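You operate a simulated robot arm through the tools that you are given. There is no shell and no other tool.

You run a simulated robot arm. Do the job below in one go: nothing can be reset, and whatever is moved stays where it is left.

TASK
Clip the green sack's neck and put it in the SACKS tray.
Fine: free the clip lock first and set it to HELD again at the end. Where these are worked on the way, their far stop is far enough and under half their travel is too little: clip lock.

The check looks at the end state, three seconds after you hand in, the way a careful person would. Anything else that was tipped, shoved, dropped, spilled or broken makes it a failure.

THE ROBOT
A 7-joint arm with a two-finger parallel gripper, fixed in place. Base frame: the origin is on the floor under the middle of its stand, x ahead of it, y to its left, z up; the work surface is at about z = 900. Lengths are in mm, angles in degrees, forces in N, time in s.
It reaches about 1247 mm from its shoulder. Its first joint turns from -132.0 to 132.0 degrees. Payload 3.91 kg.
The TCP is the grasp point between the finger pads, 30 mm short of the fingertips. In the tool frame z runs along the fingers and y along their closing line. The gripper opens to 110 mm. The fingers are 20 mm wide and 10 mm thick; the gripper's body (48 by 112 mm) begins 55 mm behind the TCP.
Orientation is that of the tool frame in the base frame, as a unit quaternion [x, y, z, w]. With the fingers straight down and closing along the base's y, the tool's x points along the base's -x, its y along +y and its z along -z.

THE INTERFACE
- The arm moves only by the tool send_rows. Its argument "targets" is a list of rows, each an object of numbers (a shift or turn left out is 0, a gripper value left out holds the last): "tx", "ty", "tz": the shift along the base's x, y, z in mm; "rx", "ry", "rz": the turn, a rotation vector about the base's x, y, z in degrees; "claw": the opening, from 0 (shut) to 1 (fully open). In form: [{"tx": .., "ty": .., "tz": .., "rx": .., "ry": .., "rz": .., "claw": ..}, ...]. A call has 1 to 20 rows; each row shifts and turns the commanded pose from where the row before left it. Each row takes 0.2 s and may step no farther than 50 mm and 8.6 degrees from the row before; otherwise, or with a gripper value out of range, the whole call is refused. Where a pose cannot be reached the arm comes as near as it can. A force on the tool above 40 N (or 10 N above the force at the start of the call, whichever is more), or a blocked arm, ends the call early, and 0.2 s more pass. The fingers move at their own pace (about 108 mm/s each) and stop on an object; they squeeze with about 24 N. The grip force told is the motor's: it shows also when the fingers shut on nothing. Time passes only in rows, and 0.2 s behind the last, so rows that do not move let the fingers close. The reply holds the time, the measured pose of the TCP, the force on the tool along the base axes, the opening and the grip force, in the units named above and with some noise, with the torque about the TCP (base axes, N m) and any sound that the robot's microphone picked up.
- Cameras (640 x 400 px; columns grow to the right, rows downward): "scene" is fixed at [397.5, -482.9, 1640.1]; the picture's right is [0.98, 0.18, 0.00], its down [0.06, -0.33, -0.94] and it looks along [-0.17, 0.93, -0.34] (base axes); focal length 314 px, centre (320, 200). "wrist" rides on the gripper at [72, 17, -103] in the tool frame; the picture's right is [-0.23, 0.97, 0.00], its down [-0.76, -0.18, -0.62] and it looks along [-0.61, -0.14, 0.78] (tool axes); focal length 222 px, centre (320, 200). There is no depth. A picture from a camera that has moved, and an enlarged one, comes with that camera's place and axes in the base frame and with its lens. The place of the scene camera against the robot may be out by one fixed shift of up to 18 mm in any direction.
- camera(camera): a new picture of that camera. No time passes.
- zoom(camera, box): a new picture of the part [left, top, right, bottom] of that camera's present view, enlarged. No time passes.
- job_done(): hands the job in; it is judged then, once.

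Places have to be worked out from the pictures, the camera data and where the tool is seen. Open the gripper and draw the arm clear of the work before you hand the job in, unless the task says otherwise.

The tools are called after "Call:" as name(argument=value, ...) on one line, values as JSON. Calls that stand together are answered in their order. send_rows: Moves the arm, as the interface text tells. Its arguments: {"type":"object","properties":{"targets":{"type":"array","items":{"type":"object","properties":{"tx":{"type":"number"},"ty":{"type":"number"},"tz":{"type":"number"},"rx":{"type":"number"},"ry":{"type":"number"},"rz":{"type":"number"},"claw":{"type":"number"}}}}},"required":["targets"]} The other tools are called the same way: camera (camera) takes a picture; zoom (camera, box) takes an enlarged picture of a part of a camera's view; job_done () hands the job in.

At the start:

```text
clock: 0.0
position: [67.8, 506.0, 1377.2]
tool_rot: [0.0, 1.0, -0.001, 0.0]
ft_force: [0.3, -0.7, -0.4]
ft_torque: [-0.04, 0.0, 0.03]
width: 110.1
grasp_force: 0.0
```

scene: 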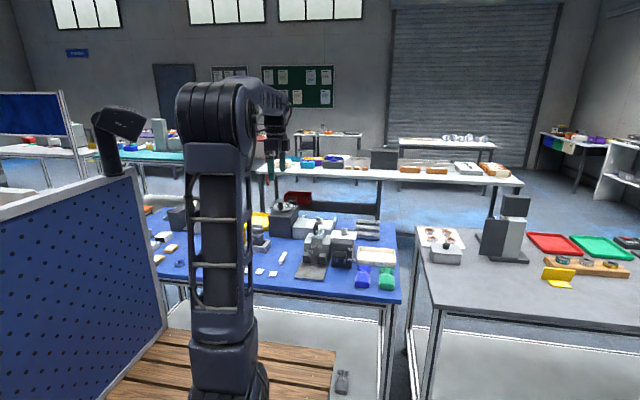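
wrist: 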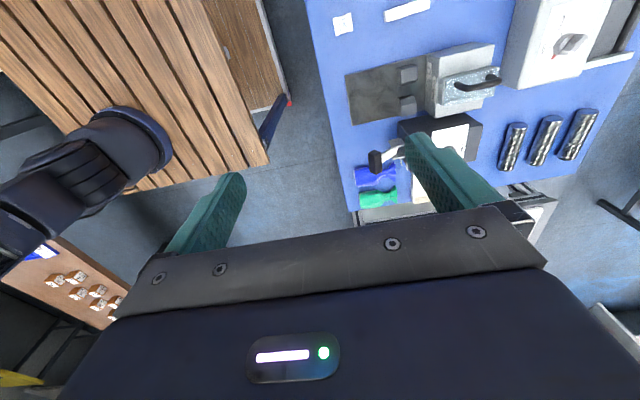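

I start by looking closely at the work area to find the sacks, the clip machine, its lock and the tray.

Call:
zoom(camera="scene", box=[230, 190, 430, 315])

Call:
zoom(camera="scene", box=[400, 180, 640, 330])

Call:
zoom(camera="scene", box=[100, 180, 300, 305])

Call:
zoom(camera="wrist", box=[300, 0, 640, 220])

```text
3.20 times, centred on (330, 252) of scene
camera zoom: at [397.5, -482.9, 1640.1], right [0.98, 0.18, 0.0], down [0.06, -0.33, -0.94], along [-0.17, 0.93, -0.34], focal length 1006 px, centre (288, 32)
```

zoom: 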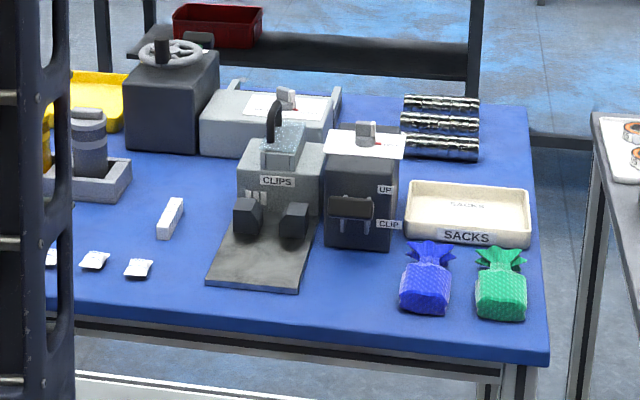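

```text
2.67 times, centred on (520, 255) of scene
camera zoom: at [397.5, -482.9, 1640.1], right [0.98, 0.18, 0.0], down [0.06, -0.33, -0.94], along [-0.17, 0.93, -0.34], focal length 838 px, centre (-213, 53)
```

zoom: 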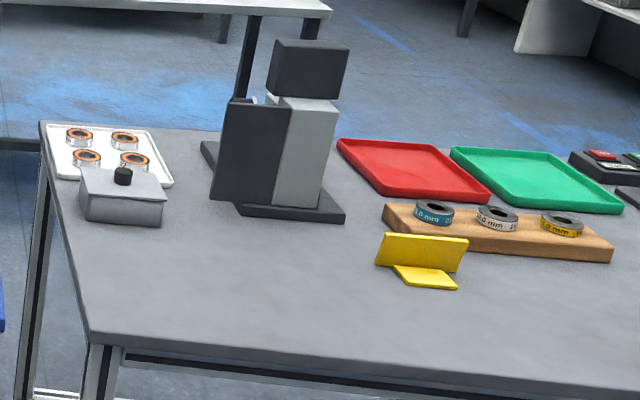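

```text
3.20 times, centred on (200, 242) of scene
camera zoom: at [397.5, -482.9, 1640.1], right [0.98, 0.18, 0.0], down [0.06, -0.33, -0.94], along [-0.17, 0.93, -0.34], focal length 1006 px, centre (704, 64)
```

zoom: 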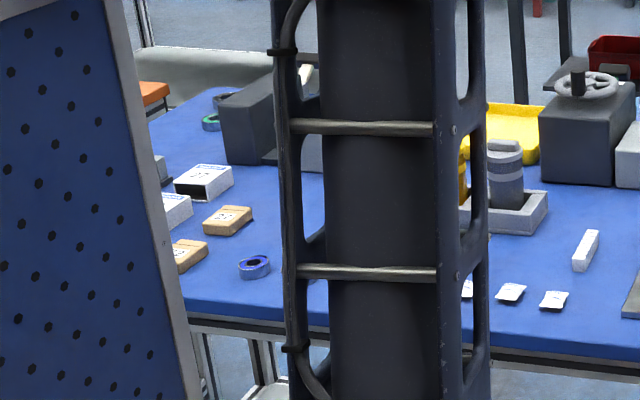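

```text
1.82 times, centred on (470, 110) of wrist
camera zoom: at [-2.9, 523.1, 1481.5], right [0.23, 0.97, 0.0], down [0.76, -0.18, 0.62], along [0.61, -0.14, -0.78], focal length 404 px, centre (47, 364)
```

zoom: 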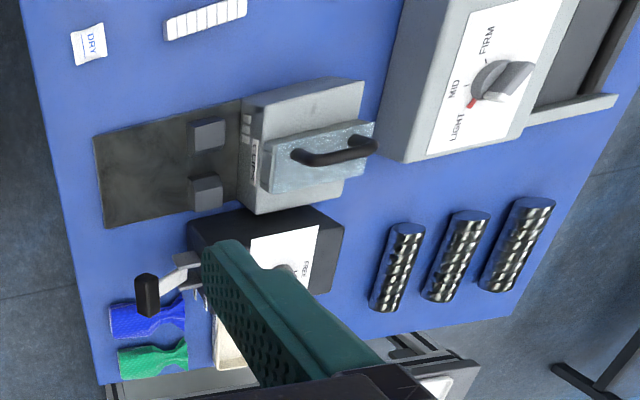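

The clip press (posts, CLIPS magazine, lever box with UP/CLIP, a knob on top), SACKS tray and the green sack are in view. The green sack is around (460, 615, 920). I'll move the wrist camera to look at them closer from a safe height.

Call:
send_rows(targets=[{"tx": 18, "ty": 36, "tz": -10}, {"tx": 18, "ty": 36, "tz": -10}, {"tx": 18, "ty": 36, "tz": -10}, {"tx": 18, "ty": 36, "tz": -10}, {"tx": 18, "ty": 36, "tz": -10}])

Call:
camera(camera="wrist")

Call:
zoom(camera="scene", box=[290, 210, 410, 300])

```text
clock: 1.2
position: [159.0, 685.4, 1327.9]
tool_rot: [0.0, 1.0, 0.001, 0.0]
ft_force: [-0.4, -0.1, 0.6]
ft_torque: [0.04, -0.04, -0.03]
width: 109.9
grasp_force: 0.0
```

```text
taken
camera wrist: at [87.0, 702.9, 1431.5], right [0.23, 0.97, 0.0], down [0.76, -0.18, 0.62], along [0.61, -0.14, -0.78], focal length 222 px, centre (320, 200)
```

wrist: 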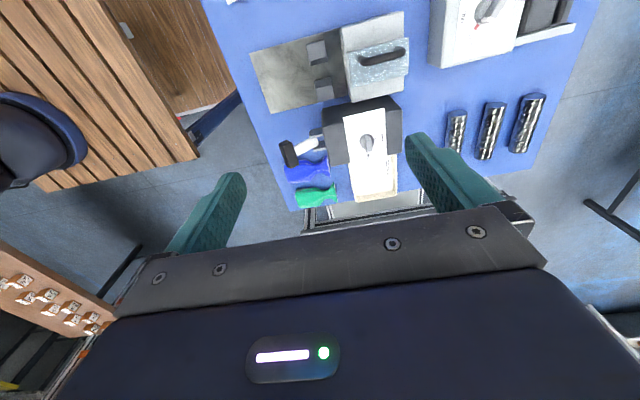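

```text
4.44 times, centred on (350, 255) of scene
camera zoom: at [397.5, -482.9, 1640.1], right [0.98, 0.18, 0.0], down [0.06, -0.33, -0.94], along [-0.17, 0.93, -0.34], focal length 1397 px, centre (187, -44)
```

zoom: 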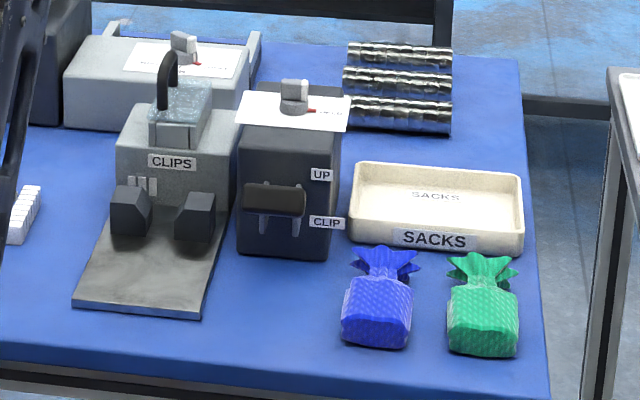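

Let me enlarge the wrist view on the clip machine and knob card.

Call:
zoom(camera="wrist", box=[240, 0, 440, 125])

Call:
zoom(camera="wrist", box=[270, 90, 430, 210])

Call:
zoom(camera="scene", box=[325, 220, 375, 260])

```text
3.20 times, centred on (340, 62) of wrist
camera zoom: at [87.0, 702.9, 1431.5], right [0.23, 0.97, 0.0], down [0.76, -0.18, 0.62], along [0.61, -0.14, -0.78], focal length 711 px, centre (256, 640)
```

zoom: 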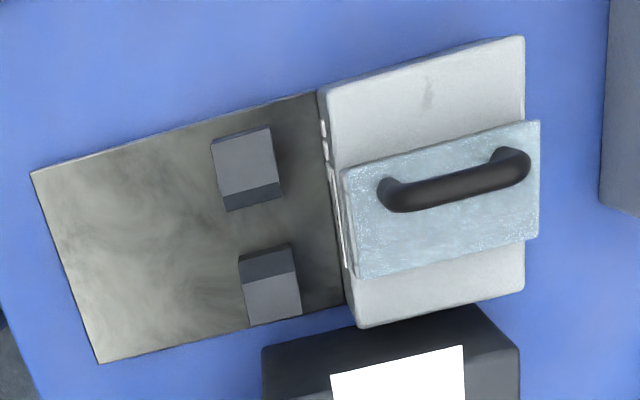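

```text
3.33 times, centred on (350, 150) of wrist
camera zoom: at [87.0, 702.9, 1431.5], right [0.23, 0.97, 0.0], down [0.76, -0.18, 0.62], along [0.61, -0.14, -0.78], focal length 740 px, centre (220, 367)
```

zoom: 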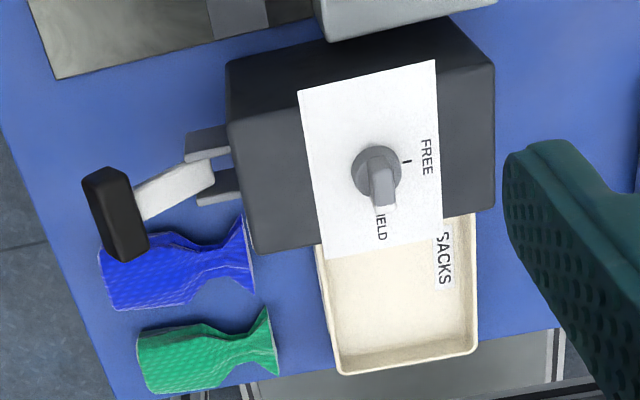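

```text
10.00 times, centred on (350, 240) of scene
camera zoom: at [397.5, -482.9, 1640.1], right [0.98, 0.18, 0.0], down [0.06, -0.33, -0.94], along [-0.17, 0.93, -0.34], focal length 3144 px, centre (20, -200)
```

zoom: 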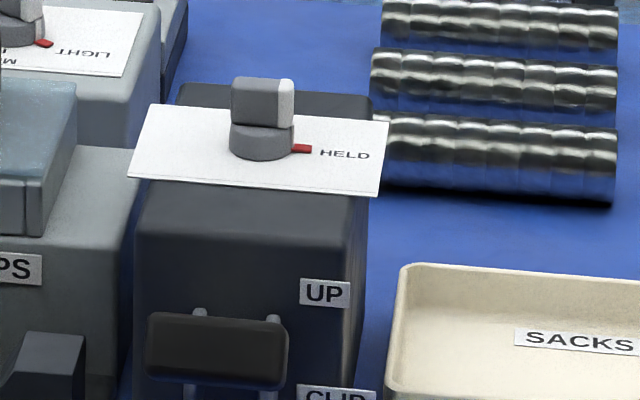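

The lock knob stands at HELD (pointing +x), FREE is a quarter turn toward +y. I'll take a second closer wrist view for stereo positions of the knob, lever, posts and sacks.

Call:
send_rows(targets=[{"tx": -16, "ty": 28, "tz": -20}, {"tx": -16, "ty": 28, "tz": -20}, {"tx": -17, "ty": 29, "tz": -20}])

Call:
camera(camera="wrist")

Call:
zoom(camera="wrist", box=[240, 80, 440, 205])

Call:
zoom(camera="wrist", box=[220, 120, 380, 220])

```text
clock: 2.0
position: [108.7, 769.3, 1266.9]
tool_rot: [0.0, 1.0, 0.001, 0.0]
ft_force: [-0.3, -0.8, 1.1]
ft_torque: [0.04, -0.02, 0.03]
width: 110.4
grasp_force: 0.1
```

```text
taken
camera wrist: at [38.3, 787.7, 1372.2], right [0.23, 0.97, 0.0], down [0.76, -0.18, 0.62], along [0.61, -0.14, -0.78], focal length 222 px, centre (320, 200)
```

wrist: 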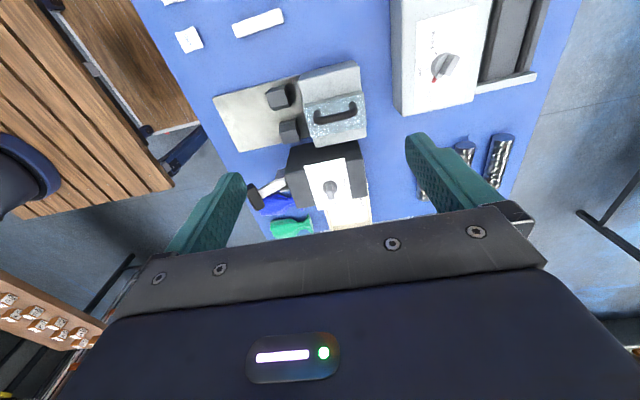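

```text
3.20 times, centred on (340, 142) of wrist
camera zoom: at [38.3, 787.7, 1372.2], right [0.23, 0.97, 0.0], down [0.76, -0.18, 0.62], along [0.61, -0.14, -0.78], focal length 711 px, centre (256, 384)
```

zoom: 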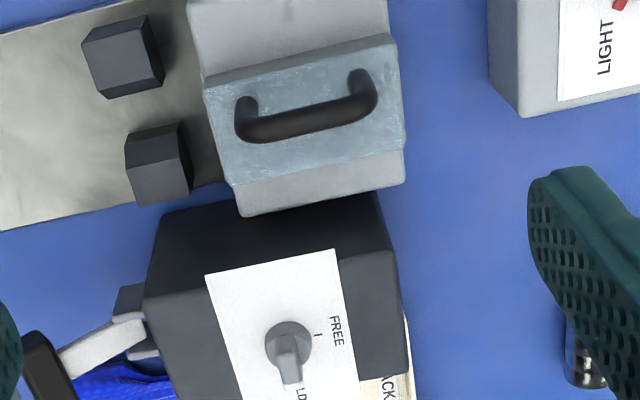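

```text
4.00 times, centred on (300, 170) of wrist
camera zoom: at [38.3, 787.7, 1372.2], right [0.23, 0.97, 0.0], down [0.76, -0.18, 0.62], along [0.61, -0.14, -0.78], focal length 888 px, centre (400, 320)
```

zoom: 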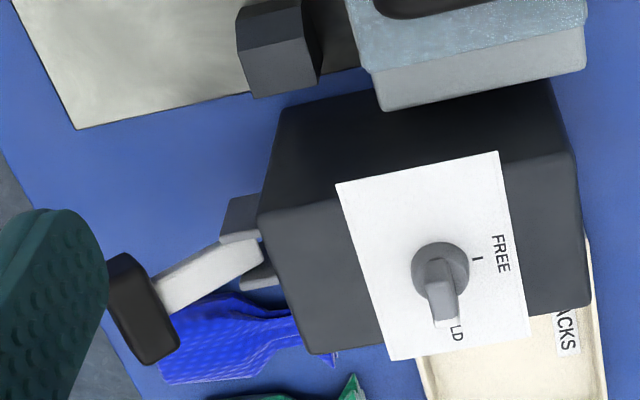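

Stereo puts the knob at about (285, 749, ~1020) and the magazine handle top at about (150, 785, 1032). I'll go lower for a more accurate look, staying with the fingertips above 1080.

Call:
send_rows(targets=[{"tx": 26, "ty": -3, "tz": -36}, {"tx": 26, "ty": -3, "tz": -36}, {"tx": 27, "ty": -3, "tz": -36}, {"tx": 27, "ty": -4, "tz": -36}, {"tx": 0}])

Call:
camera(camera="wrist")

Call:
zoom(camera="wrist", box=[220, 100, 420, 225])

Call:
zoom(camera="scene", box=[290, 180, 410, 270])

```text
clock: 3.2
position: [215.2, 757.0, 1122.3]
tool_rot: [0.0, 1.0, -0.001, 0.0]
ft_force: [0.3, -0.2, 0.0]
ft_torque: [-0.03, -0.02, 0.03]
width: 110.1
grasp_force: 0.1
```

```text
taken
camera wrist: at [144.4, 775.4, 1226.7], right [0.23, 0.97, 0.0], down [0.76, -0.18, 0.62], along [0.61, -0.14, -0.78], focal length 222 px, centre (320, 200)
```

wrist: 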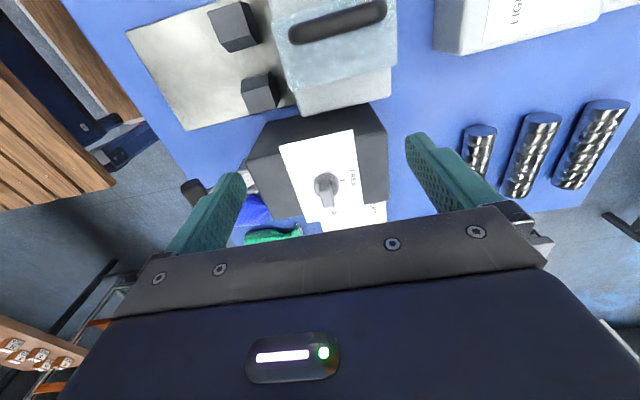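

```text
3.20 times, centred on (320, 162) of wrist
camera zoom: at [144.4, 775.4, 1226.7], right [0.23, 0.97, 0.0], down [0.76, -0.18, 0.62], along [0.61, -0.14, -0.78], focal length 711 px, centre (320, 320)
```

zoom: 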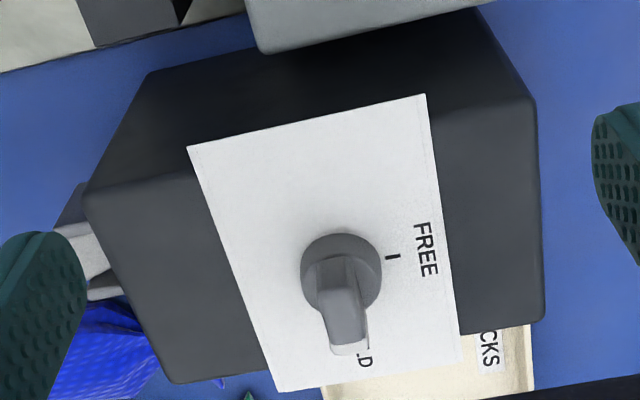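

```text
4.44 times, centred on (350, 225) of scene
camera zoom: at [397.5, -482.9, 1640.1], right [0.98, 0.18, 0.0], down [0.06, -0.33, -0.94], along [-0.17, 0.93, -0.34], focal length 1397 px, centre (187, 89)
```

zoom: 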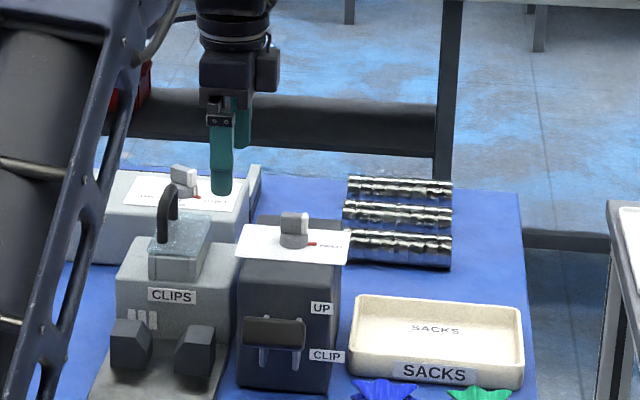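

Good agreement: knob axis about (285, 749), disc top about z 1022. Let me zoom on the knob and the lever more from here.

Call:
zoom(camera="wrist", box=[296, 160, 360, 200])

Call:
zoom(camera="wrist", box=[120, 0, 320, 125])

Call:
zoom(camera="scene", box=[305, 225, 395, 275])

```text
10.00 times, centred on (328, 180) of wrist
camera zoom: at [144.4, 775.4, 1226.7], right [0.23, 0.97, 0.0], down [0.76, -0.18, 0.62], along [0.61, -0.14, -0.78], focal length 2221 px, centre (240, 400)
```

zoom: 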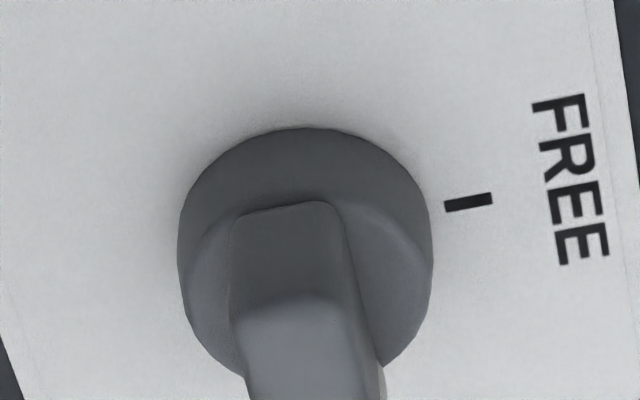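

```text
3.20 times, centred on (220, 62) of wrist
camera zoom: at [144.4, 775.4, 1226.7], right [0.23, 0.97, 0.0], down [0.76, -0.18, 0.62], along [0.61, -0.14, -0.78], focal length 711 px, centre (640, 640)
```

zoom: 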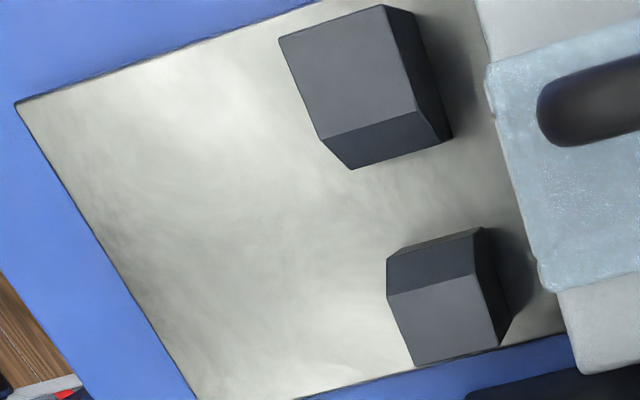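

```text
7.11 times, centred on (350, 250) of scene
camera zoom: at [397.5, -482.9, 1640.1], right [0.98, 0.18, 0.0], down [0.06, -0.33, -0.94], along [-0.17, 0.93, -0.34], focal length 2236 px, centre (107, -156)
```

zoom: 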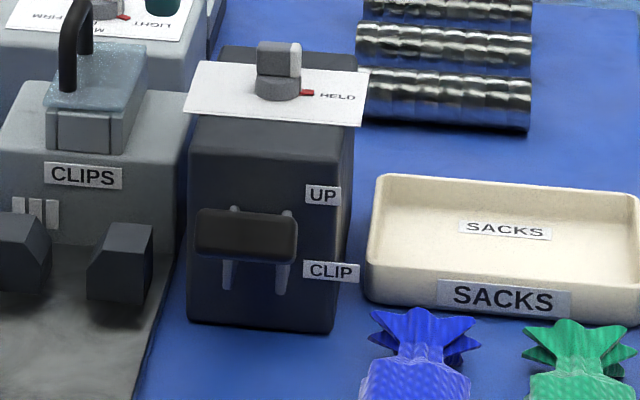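

Card on the box top is at about z 1018, the knob's fin top about 1050, axis near (280, 749.5). I move above it with a narrower opening and look again.

Call:
send_rows(targets=[{"tx": 33, "ty": -4, "claw": 0.45}, {"tx": 32, "ty": -4.5}, {"tz": -22}, {"tx": 0}])

Call:
zoom(camera="wrist", box=[220, 120, 420, 245])

Call:
zoom(camera="scene", box=[305, 195, 395, 255])

```text
clock: 4.2
position: [281.7, 749.2, 1102.7]
tool_rot: [-0.001, 1.0, 0.0, -0.001]
ft_force: [-0.8, -0.6, -0.4]
ft_torque: [-0.02, -0.02, 0.02]
width: 49.5
grasp_force: 0.0
```

```text
3.20 times, centred on (320, 182) of wrist
camera zoom: at [209.3, 766.6, 1205.4], right [0.23, 0.97, 0.0], down [0.76, -0.18, 0.62], along [0.61, -0.14, -0.78], focal length 711 px, centre (320, 256)
```

zoom: 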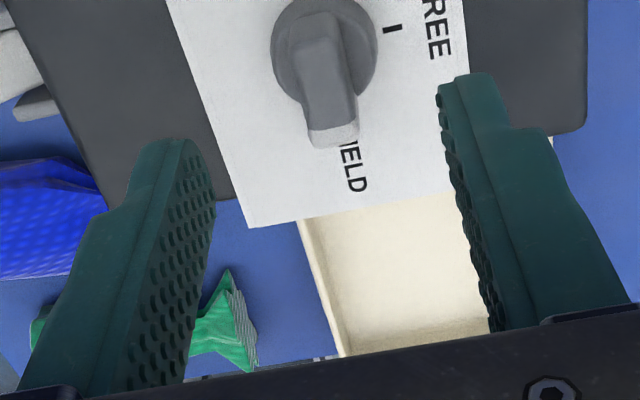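

```text
6.67 times, centred on (350, 225) of scene
camera zoom: at [397.5, -482.9, 1640.1], right [0.98, 0.18, 0.0], down [0.06, -0.33, -0.94], along [-0.17, 0.93, -0.34], focal length 2096 px, centre (120, 33)
```

zoom: 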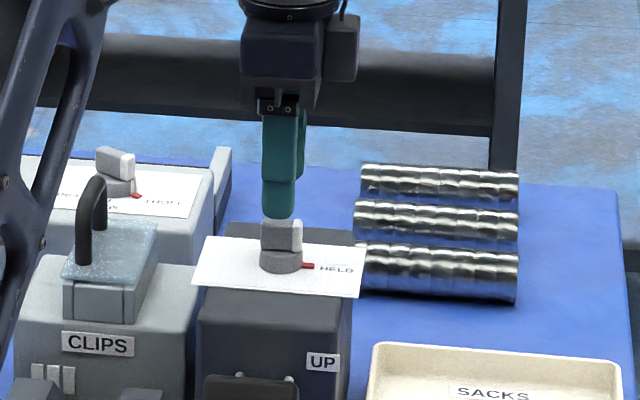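

The knob lies right under the TCP (about 281, 750). I descend so the fingertips straddle the fin, checking with a picture before the last bit.

Call:
send_rows(targets=[{"tz": -15}, {"tz": -12}, {"tx": 0}])

Call:
camera(camera="wrist")

Call:
zoom(camera="scene", box=[325, 215, 375, 250])

```text
clock: 5.0
position: [280.6, 747.7, 1074.3]
tool_rot: [-0.001, 1.0, 0.0, 0.0]
ft_force: [-0.2, -0.6, -0.2]
ft_torque: [-0.01, -0.01, -0.01]
width: 49.4
grasp_force: 0.1
```

```text
taken
camera wrist: at [209.0, 766.1, 1178.4], right [0.23, 0.97, 0.0], down [0.76, -0.18, 0.62], along [0.61, -0.14, -0.78], focal length 222 px, centre (320, 200)
```

wrist: 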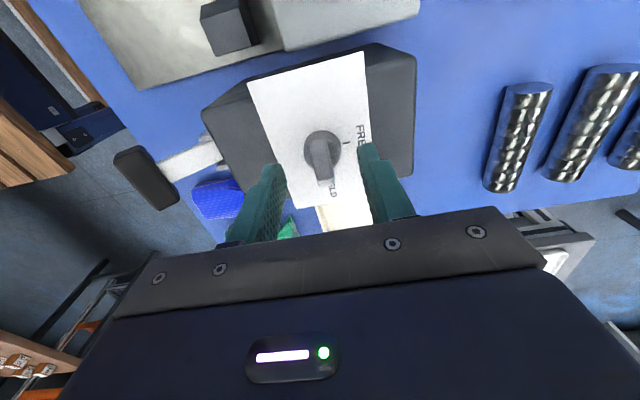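

```text
11.43 times, centred on (350, 232) of scene
camera zoom: at [397.5, -482.9, 1640.1], right [0.98, 0.18, 0.0], down [0.06, -0.33, -0.94], along [-0.17, 0.93, -0.34], focal length 3593 px, centre (-23, -171)
```

zoom: 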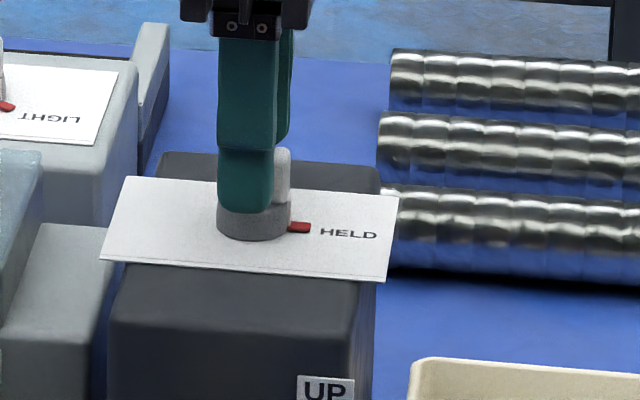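

The fingertips straddle the fin with ~12 mm overlap and ~10 mm still above the disc. I lower 6 mm more and close on the fin.

Call:
send_rows(targets=[{"tz": -6}, {"claw": 0.0}, {"tx": 0}, {"tx": 0}])

Call:
zoom(camera="wrist", box=[240, 120, 400, 220])

```text
clock: 6.0
position: [280.7, 750.3, 1068.1]
tool_rot: [0.0, 1.0, 0.001, 0.0]
ft_force: [3.7, 29.6, 1.8]
ft_torque: [0.61, -0.13, 0.0]
width: 11.7
grasp_force: 44.4
```

```text
4.00 times, centred on (320, 170) of wrist
camera zoom: at [209.0, 767.5, 1172.6], right [0.23, 0.97, 0.0], down [0.76, -0.18, 0.62], along [0.61, -0.14, -0.78], focal length 888 px, centre (320, 320)
```

zoom: 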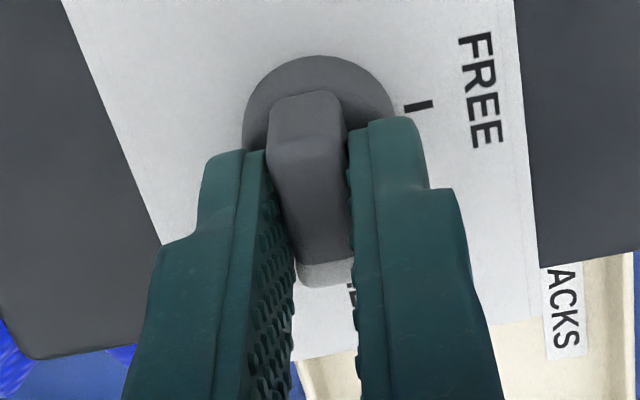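

Gripped at 11.7 mm width; the +y force of ~30 N says the fin centre is a little farther in +y. I shift +1 mm at a time and watch the force go down.

Call:
send_rows(targets=[{"ty": 1}, {"tx": 0}])

```text
clock: 6.6
position: [280.6, 749.7, 1068.2]
tool_rot: [0.001, 1.0, 0.0, -0.001]
ft_force: [2.8, 24.9, 5.4]
ft_torque: [0.5, -0.34, 0.01]
width: 12.1
grasp_force: 45.0
```

Call:
send_rows(targets=[{"ty": 2}, {"tx": 0}])

```text
clock: 7.2
position: [280.8, 749.5, 1068.7]
tool_rot: [0.0, 1.0, -0.001, 0.0]
ft_force: [-1.3, -14.9, 9.1]
ft_torque: [-0.24, -0.54, -0.01]
width: 11.7
grasp_force: 45.2
```

Zero force is about 0.75 mm back. I correct that and begin turning toward FREE (+z rotation), a couple of steps, checking force.

Call:
send_rows(targets=[{"ty": -0.75}, {"rz": 8}, {"rz": 8}, {"tx": 0}])

Call:
zoom(camera="scene", box=[325, 215, 375, 250])

```text
clock: 8.2
position: [280.7, 749.6, 1068.6]
tool_rot: [-0.139, 0.99, 0.0, 0.0]
ft_force: [-4.4, -19.5, 2.0]
ft_torque: [-0.24, -0.4, 0.0]
width: 11.8
grasp_force: 45.3
```

```text
11.43 times, centred on (350, 232) of scene
camera zoom: at [397.5, -482.9, 1640.1], right [0.98, 0.18, 0.0], down [0.06, -0.33, -0.94], along [-0.17, 0.93, -0.34], focal length 3593 px, centre (-23, -171)
```

zoom: 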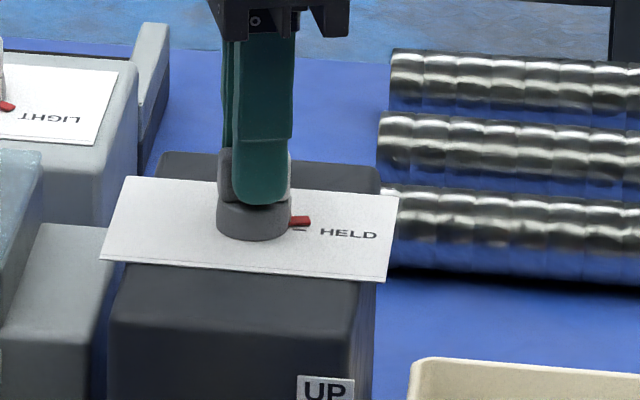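

The knob turns with the pointer leaving HELD. I continue turning with a small correction of the center.

Call:
send_rows(targets=[{"ty": -0.9, "rz": 8}, {"rz": 8}, {"tx": 0}])

```text
clock: 9.0
position: [281.1, 750.1, 1068.2]
tool_rot: [-0.275, 0.961, 0.0, 0.0]
ft_force: [-5.0, -4.8, -2.0]
ft_torque: [0.13, -0.27, 0.02]
width: 12.0
grasp_force: 44.7
```

Forces are low now; continue turning.

Call:
send_rows(targets=[{"rz": 8}, {"rz": 8}, {"rz": 8}, {"tx": 0}])

```text
clock: 10.0
position: [279.7, 750.5, 1067.6]
tool_rot: [-0.47, 0.883, 0.001, 0.0]
ft_force: [-5.8, 2.4, -2.3]
ft_torque: [1.2, -0.69, 0.02]
width: 11.9
grasp_force: 44.8
```

Call:
send_rows(targets=[{"rz": 8}, {"rz": 8}, {"rz": 8}, {"tx": 0}])

Call:
zoom(camera="scene", box=[325, 215, 375, 250])

Call:
zoom(camera="wrist", box=[240, 120, 400, 220])

```text
clock: 11.0
position: [280.9, 750.3, 1068.7]
tool_rot: [-0.643, 0.766, 0.001, 0.001]
ft_force: [-9.0, -2.4, -3.8]
ft_torque: [1.21, -0.02, 0.0]
width: 11.7
grasp_force: 45.4
```

```text
11.43 times, centred on (350, 232) of scene
camera zoom: at [397.5, -482.9, 1640.1], right [0.98, 0.18, 0.0], down [0.06, -0.33, -0.94], along [-0.17, 0.93, -0.34], focal length 3593 px, centre (-23, -171)
```

zoom: 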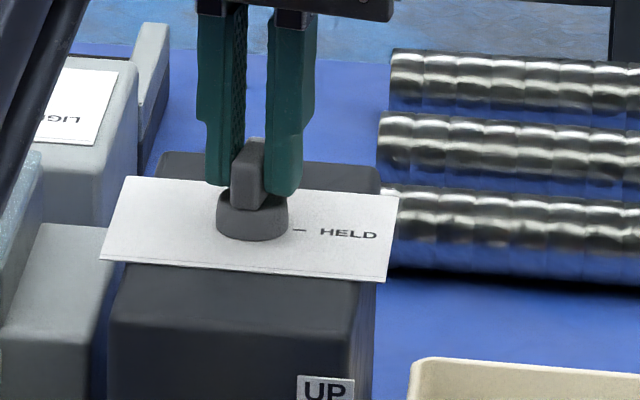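

```text
4.00 times, centred on (320, 170) of wrist
camera zoom: at [252.1, 682.7, 1172.6], right [-0.92, 0.39, 0.0], down [0.31, 0.72, 0.62], along [0.24, 0.57, -0.78], focal length 888 px, centre (320, 320)
```

zoom: 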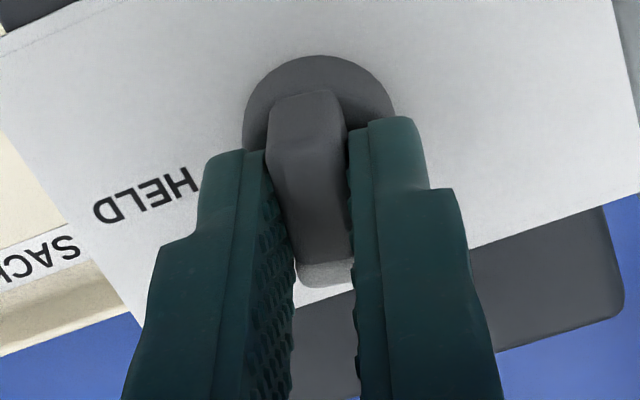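

At 80° now. I turn the remaining 10° and a touch more to feel the stop.

Call:
send_rows(targets=[{"rz": 5}, {"rz": 5}, {"rz": 2}, {"tx": 0}])

Call:
zoom(camera="scene", box=[325, 215, 375, 250])

Call:
camera(camera="wrist")

```text
clock: 12.0
position: [280.9, 750.3, 1069.3]
tool_rot: [0.719, -0.695, 0.001, 0.0]
ft_force: [-9.4, 1.8, -1.5]
ft_torque: [-0.04, 0.19, -1.05]
width: 12.1
grasp_force: 44.8
```

```text
11.43 times, centred on (350, 232) of scene
camera zoom: at [397.5, -482.9, 1640.1], right [0.98, 0.18, 0.0], down [0.06, -0.33, -0.94], along [-0.17, 0.93, -0.34], focal length 3593 px, centre (-23, -171)
```

zoom: 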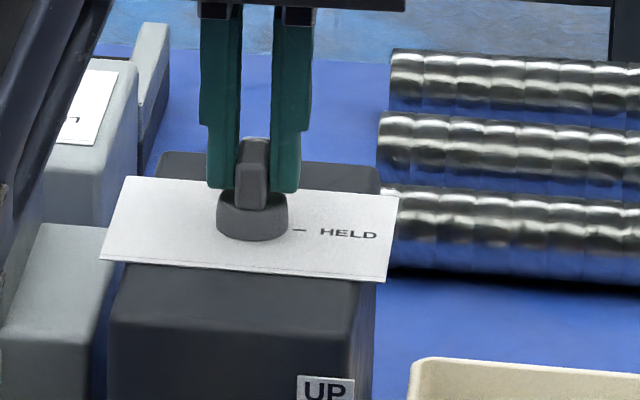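

```text
taken
camera wrist: at [266.8, 678.2, 1172.6], right [-0.98, 0.19, 0.0], down [0.15, 0.77, 0.62], along [0.12, 0.61, -0.78], focal length 222 px, centre (320, 200)
```

wrist: 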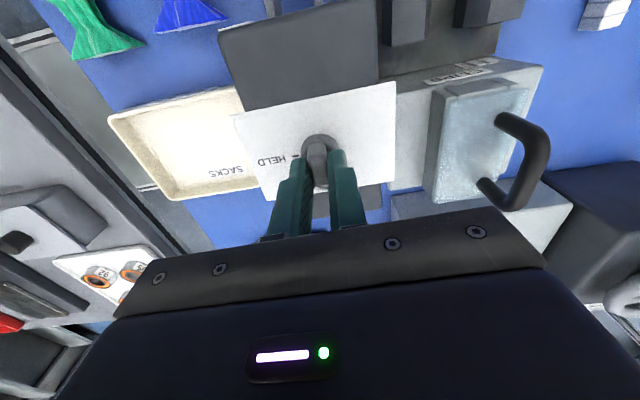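

The stop is felt (torque −1.05 N·m): the lock is at FREE. I open, rise and verify.

Call:
send_rows(targets=[{"claw": 0.45}, {"tx": 0}, {"tz": 25}, {"tz": 25, "rz": -2}, {"tx": 0}])

Call:
zoom(camera="scene", box=[325, 215, 375, 250])

Call:
zoom(camera="wrist", box=[100, 0, 420, 200])

```text
clock: 13.2
position: [280.8, 749.4, 1118.6]
tool_rot: [0.707, -0.707, 0.001, 0.0]
ft_force: [0.6, -0.9, 0.8]
ft_torque: [0.03, 0.0, 0.02]
width: 49.5
grasp_force: 0.1
```

```text
11.43 times, centred on (350, 232) of scene
camera zoom: at [397.5, -482.9, 1640.1], right [0.98, 0.18, 0.0], down [0.06, -0.33, -0.94], along [-0.17, 0.93, -0.34], focal length 3593 px, centre (-23, -171)
```

zoom: 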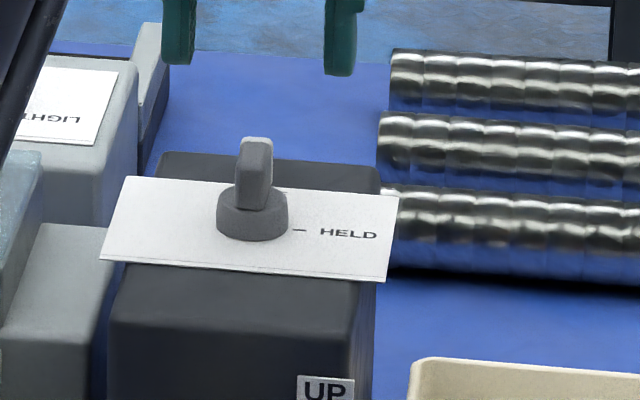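

```text
2.00 times, centred on (260, 100) of wrist
camera zoom: at [265.0, 678.4, 1223.0], right [-0.97, 0.23, 0.0], down [0.18, 0.76, 0.62], along [0.14, 0.61, -0.78], focal length 444 px, centre (440, 400)
```

zoom: 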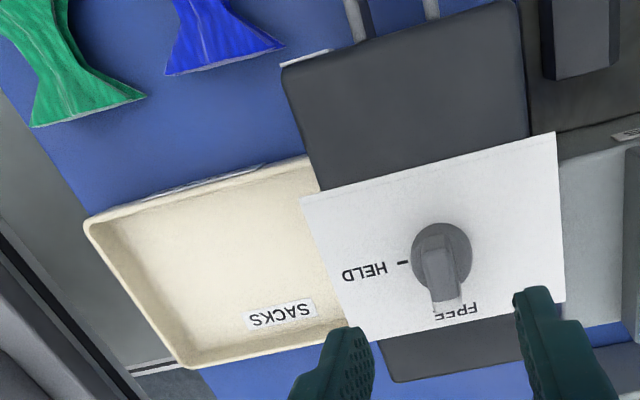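

The knob points to FREE. Now I move to a viewpoint over the sacks and posts (image right is −x now).

Call:
send_rows(targets=[{"tx": 21, "ty": -37, "tz": 0}, {"tx": 21, "ty": -37, "tz": 0}, {"tx": 21, "ty": -37, "tz": 0}, {"tx": 21, "ty": -37, "tz": -7}, {"tx": 21, "ty": -37, "tz": -7}, {"tx": 21, "ty": -37, "tz": -7}, {"tx": 21, "ty": -37, "tz": -7}, {"tx": 0}])

Call:
camera(camera="wrist")

Call:
zoom(camera="wrist", box=[240, 80, 440, 205])

```text
clock: 15.0
position: [427.9, 490.2, 1090.1]
tool_rot: [-0.707, 0.707, 0.0, 0.001]
ft_force: [0.1, 0.1, 0.3]
ft_torque: [0.01, 0.04, 0.01]
width: 49.4
grasp_force: 0.0
```

```text
taken
camera wrist: at [412.3, 418.4, 1194.5], right [-0.97, 0.23, 0.0], down [0.18, 0.76, 0.62], along [0.14, 0.61, -0.78], focal length 222 px, centre (320, 200)
```

wrist: 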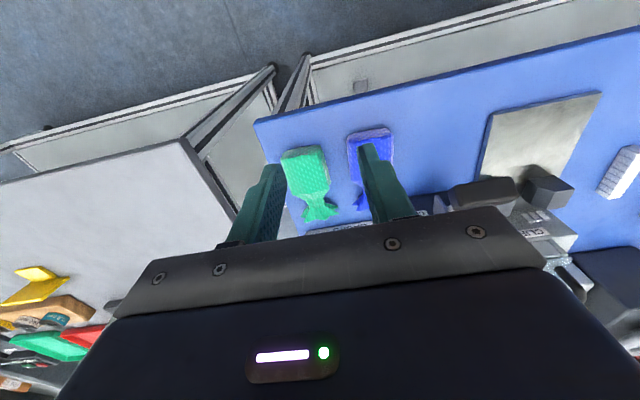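

```text
3.20 times, centred on (340, 142) of wrist
camera zoom: at [412.3, 418.4, 1194.5], right [-0.97, 0.23, 0.0], down [0.18, 0.76, 0.62], along [0.14, 0.61, -0.78], focal length 711 px, centre (256, 384)
```

zoom: 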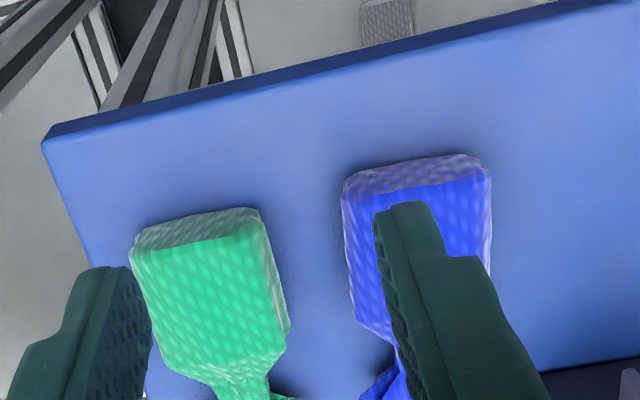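

The green sack's body spans x≈440–498, y≈549–612; blue sack's edge is at x≈403. Next I look at the posts and lever from the front.

Call:
send_rows(targets=[{"tx": -41, "ty": 11, "tz": 2}, {"tx": -41, "ty": 11, "tz": 2}, {"tx": -41, "ty": 11, "tz": 2}, {"tx": -41, "ty": 11, "tz": 2}, {"tx": -41, "ty": 11, "tz": 2}, {"tx": -41, "ty": 11}, {"tx": -41, "ty": 11}, {"tx": 0}])

Call:
camera(camera="wrist")

Call:
zoom(camera="wrist", box=[220, 100, 380, 200])

Call:
zoom(camera="wrist", box=[120, 60, 280, 220])

```text
clock: 16.8
position: [141.1, 568.4, 1100.8]
tool_rot: [-0.706, 0.708, -0.001, 0.0]
ft_force: [-0.8, -0.2, -0.4]
ft_torque: [0.01, -0.03, -0.03]
width: 49.5
grasp_force: 0.1
```

```text
taken
camera wrist: at [124.6, 496.7, 1204.2], right [-0.97, 0.23, 0.0], down [0.18, 0.76, 0.62], along [0.14, 0.61, -0.78], focal length 222 px, centre (320, 200)
```

wrist: 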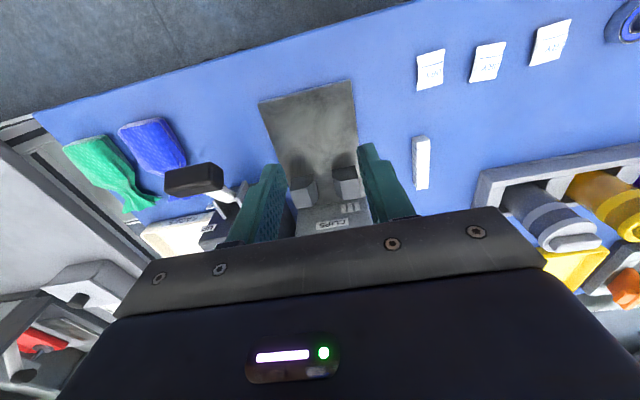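

```text
4.00 times, centred on (300, 150) of wrist
camera zoom: at [124.6, 496.7, 1204.2], right [-0.97, 0.23, 0.0], down [0.18, 0.76, 0.62], along [0.14, 0.61, -0.78], focal length 888 px, centre (400, 400)
```

zoom: 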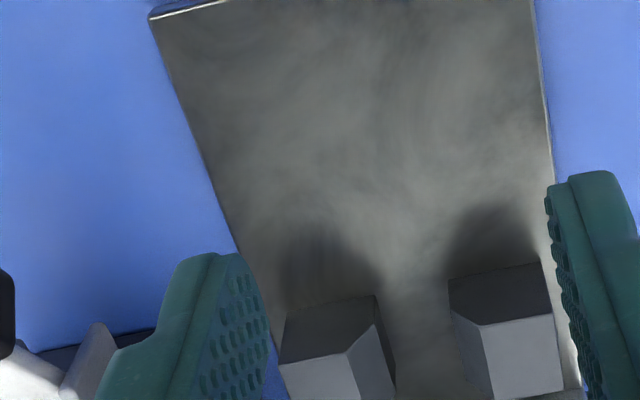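

```text
2.50 times, centred on (200, 140) of wrist
camera zoom: at [124.6, 496.7, 1204.2], right [-0.97, 0.23, 0.0], down [0.18, 0.76, 0.62], along [0.14, 0.61, -0.78], focal length 555 px, centre (620, 350)
```

zoom: 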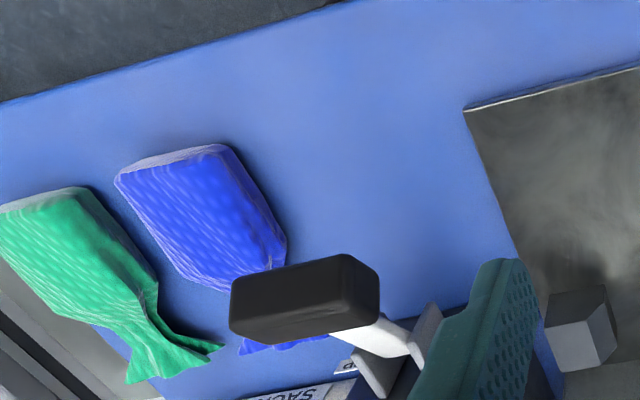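

Posts: gap centre x≈161, front y≈672, back y≈704, tops z≈942; lever handle about (282, 593, 1008). Now I go above the green sack, opened wider, to measure its neck.

Call:
send_rows(targets=[{"tx": 47, "ty": -6, "claw": 0.9}, {"tx": 47, "ty": -6}, {"tx": 47, "ty": -6}, {"tx": 47, "ty": -6}, {"tx": 47, "ty": -6}, {"tx": 47, "ty": -6}, {"tx": 47, "ty": -6, "tz": -10}, {"ty": -4, "tz": -30}, {"tx": 0}])

Call:
camera(camera="wrist")

Call:
zoom(camera="wrist", box=[240, 110, 400, 210])

```text
clock: 18.8
position: [469.0, 521.5, 1060.0]
tool_rot: [-0.707, 0.708, 0.0, -0.001]
ft_force: [0.4, -0.2, -0.4]
ft_torque: [-0.03, -0.01, 0.01]
width: 98.8
grasp_force: 0.1
```

```text
taken
camera wrist: at [453.8, 450.2, 1164.1], right [-0.97, 0.23, 0.0], down [0.18, 0.76, 0.62], along [0.14, 0.61, -0.78], focal length 222 px, centre (320, 200)
```

wrist: 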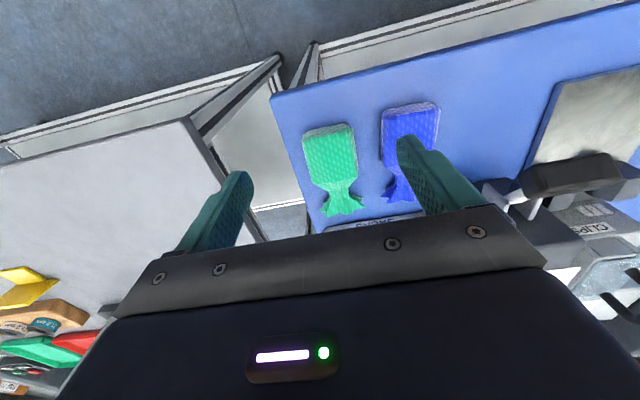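

```text
4.00 times, centred on (320, 160) of wrist
camera zoom: at [453.8, 450.2, 1164.1], right [-0.97, 0.23, 0.0], down [0.18, 0.76, 0.62], along [0.14, 0.61, -0.78], focal length 888 px, centre (320, 360)
```

zoom: 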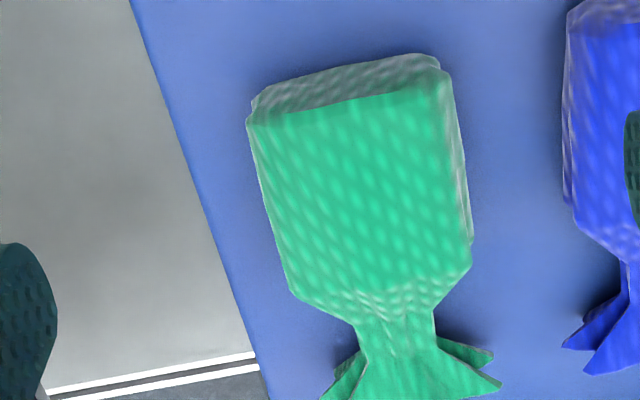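

The sack's neck (≈27 mm wide) is around (469, 640), the body is ~60 mm wide and ~22 mm thick. Let me look at the sack's shape and the machine in enlarged views.

Call:
zoom(camera="scene", box=[360, 260, 410, 295])

Call:
zoom(camera="wrist", box=[290, 170, 370, 230])

Call:
zoom(camera="scene", box=[295, 230, 365, 285])

```text
11.43 times, centred on (385, 278) of scene
camera zoom: at [397.5, -482.9, 1640.1], right [0.98, 0.18, 0.0], down [0.06, -0.33, -0.94], along [-0.17, 0.93, -0.34], focal length 3593 px, centre (-423, -686)
```

zoom: 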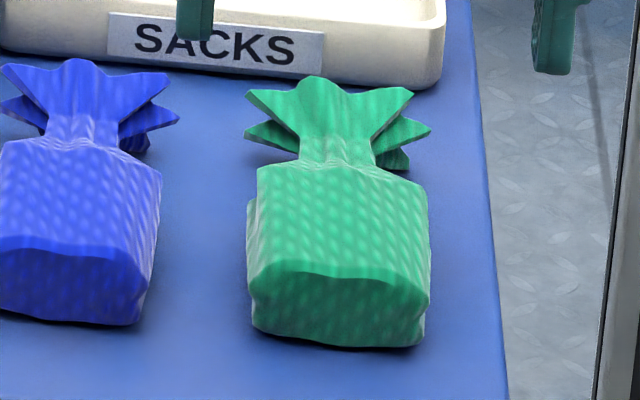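

```text
6.67 times, centred on (330, 200) of wrist
camera zoom: at [453.8, 450.2, 1164.1], right [-0.97, 0.23, 0.0], down [0.18, 0.76, 0.62], along [0.14, 0.61, -0.78], focal length 1481 px, centre (253, 200)
```

zoom: 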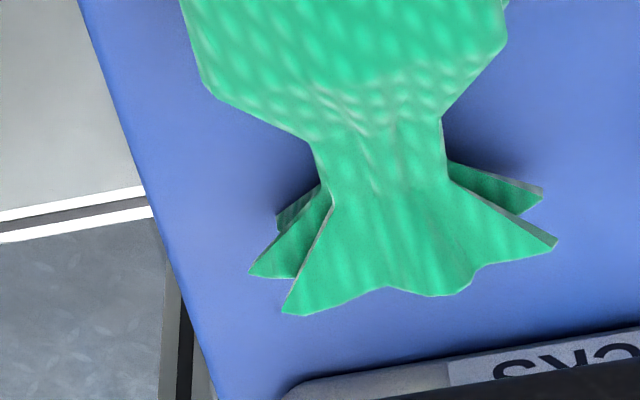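

```text
7.27 times, centred on (330, 258) of scene
camera zoom: at [397.5, -482.9, 1640.1], right [0.98, 0.18, 0.0], down [0.06, -0.33, -0.94], along [-0.17, 0.93, -0.34], focal length 2287 px, centre (247, -218)
```

zoom: 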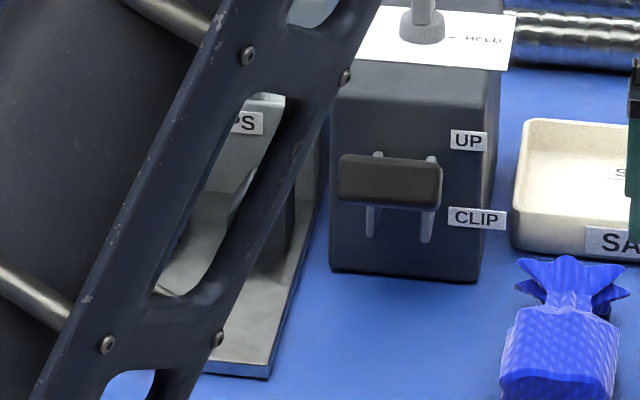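

Before picking, I want the post gap centre precisely relative to the tool, since the neck (27) fits the gap (≈29.5) closely. I move over the posts and look from close.

Call:
send_rows(targets=[{"tz": 40, "claw": 0.45}, {"tx": -44, "ty": 19}, {"tx": -44, "ty": 19}, {"tx": -44, "ty": 19}, {"tx": -44, "ty": 19}, {"tx": -44, "ty": 19}, {"tx": -44, "ty": 19}, {"tx": -44, "ty": 19}, {"tz": -40}, {"tz": -40}, {"tx": 0}])

Call:
camera(camera="wrist")

Call:
zoom(camera="wrist", box=[240, 120, 400, 220])

```text
clock: 21.2
position: [161.8, 654.7, 1019.5]
tool_rot: [-0.707, 0.707, 0.0, 0.0]
ft_force: [0.3, -0.3, 1.0]
ft_torque: [-0.02, -0.01, -0.01]
width: 49.3
grasp_force: 0.1
```

```text
taken
camera wrist: at [146.0, 583.5, 1124.5], right [-0.97, 0.23, 0.0], down [0.18, 0.76, 0.62], along [0.14, 0.61, -0.78], focal length 222 px, centre (320, 200)
```

wrist: 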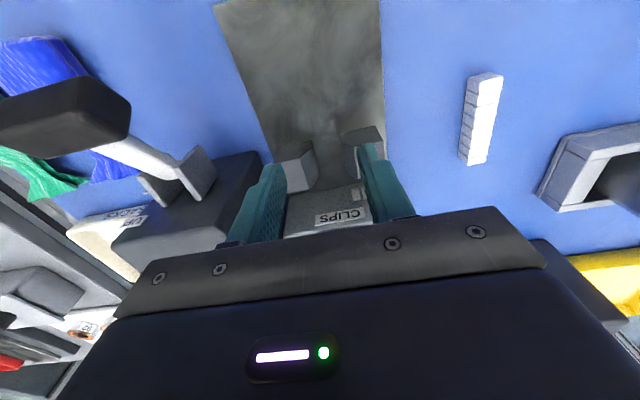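

```text
4.00 times, centred on (320, 170) of wrist
camera zoom: at [146.0, 583.5, 1124.5], right [-0.97, 0.23, 0.0], down [0.18, 0.76, 0.62], along [0.14, 0.61, -0.78], focal length 888 px, centre (320, 320)
```

zoom: 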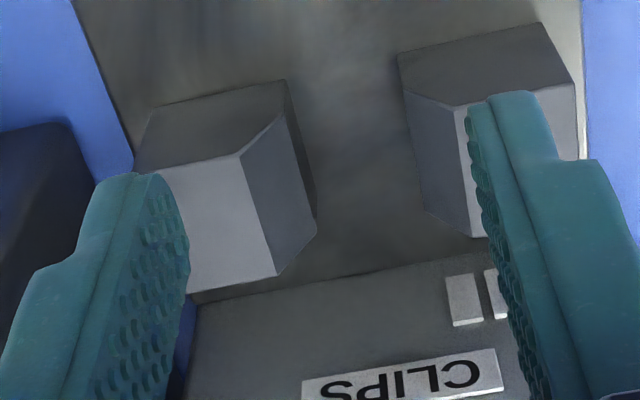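

Gap centre is at x≈161.0 (1.4 mm toward −x of the current TCP), posts y≈672–706, plate z≈907. Now I go back above the green sack (centre x≈470.2, grip at y≈588) and descend partly.

Call:
send_rows(targets=[{"tz": 40, "claw": 0.727}, {"tz": 40}, {"tx": 44, "ty": -9.6}, {"tx": 44, "ty": -9.6}, {"tx": 44, "ty": -9.6}, {"tx": 44, "ty": -9.6}, {"tx": 44, "ty": -9.6}, {"tx": 44, "ty": -9.6}, {"tx": 43.8, "ty": -9.4}, {"tz": -40}, {"tz": -40}, {"tz": -35.5}, {"tx": 0}])

Call:
camera(camera="wrist")

Call:
zoom(camera="scene", box=[345, 235, 425, 295])

```text
clock: 24.0
position: [468.2, 587.8, 984.4]
tool_rot: [-0.707, 0.707, 0.0, 0.0]
ft_force: [0.4, 0.8, 1.1]
ft_torque: [-0.04, -0.01, -0.01]
width: 80.2
grasp_force: 0.0
```

```text
taken
camera wrist: at [453.0, 515.9, 1088.7], right [-0.97, 0.23, 0.0], down [0.18, 0.76, 0.62], along [0.14, 0.61, -0.78], focal length 222 px, centre (320, 200)
```

wrist: 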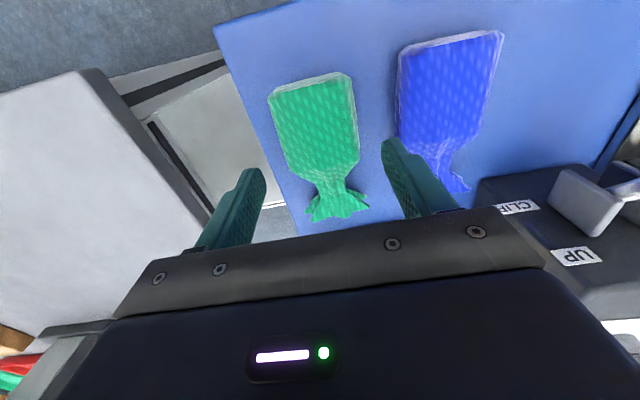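

```text
6.67 times, centred on (385, 265) of scene
camera zoom: at [397.5, -482.9, 1640.1], right [0.98, 0.18, 0.0], down [0.06, -0.33, -0.94], along [-0.17, 0.93, -0.34], focal length 2096 px, centre (-113, -233)
```

zoom: 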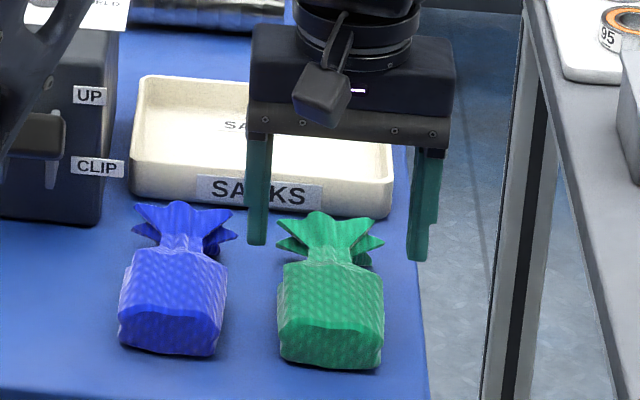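

Fingers are aligned on both sides of the green sack's body. I lower to about 4 mm above the table and close.

Call:
send_rows(targets=[{"tz": -25}, {"tz": -25}, {"tx": 0}])

Call:
zoom(camera="scene", box=[345, 235, 425, 295])

Call:
zoom(camera="wrist", box=[180, 50, 480, 230])

```text
clock: 24.8
position: [469.1, 586.9, 935.6]
tool_rot: [0.708, -0.707, 0.0, 0.0]
ft_force: [0.3, -0.3, -0.3]
ft_torque: [0.0, 0.0, 0.02]
width: 80.1
grasp_force: 0.0
```

```text
6.67 times, centred on (385, 265) of scene
camera zoom: at [397.5, -482.9, 1640.1], right [0.98, 0.18, 0.0], down [0.06, -0.33, -0.94], along [-0.17, 0.93, -0.34], focal length 2096 px, centre (-113, -233)
```

zoom: 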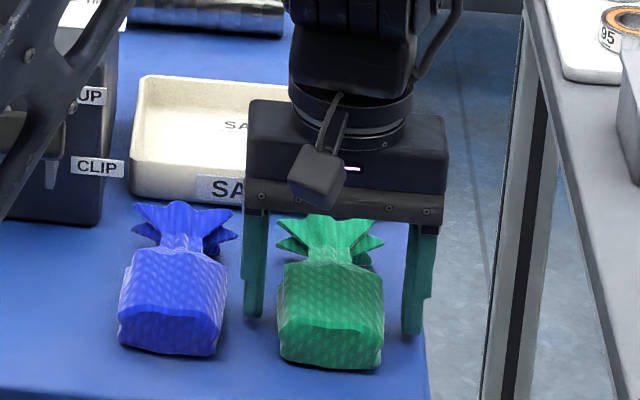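

```text
2.13 times, centred on (330, 140) of wrist
camera zoom: at [453.9, 516.0, 1039.2], right [-0.97, 0.23, 0.0], down [0.18, 0.76, 0.62], along [0.14, 0.61, -0.78], focal length 474 px, centre (299, 328)
```

zoom: 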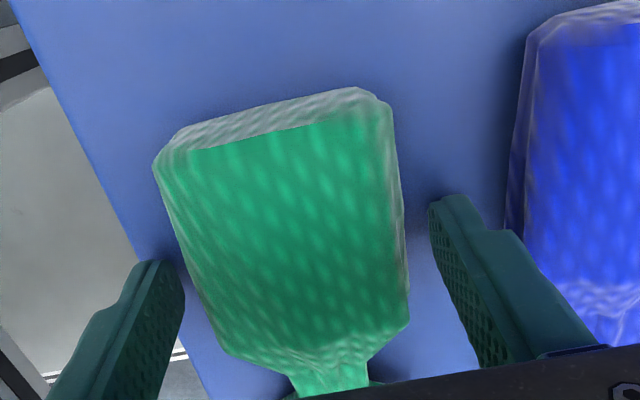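

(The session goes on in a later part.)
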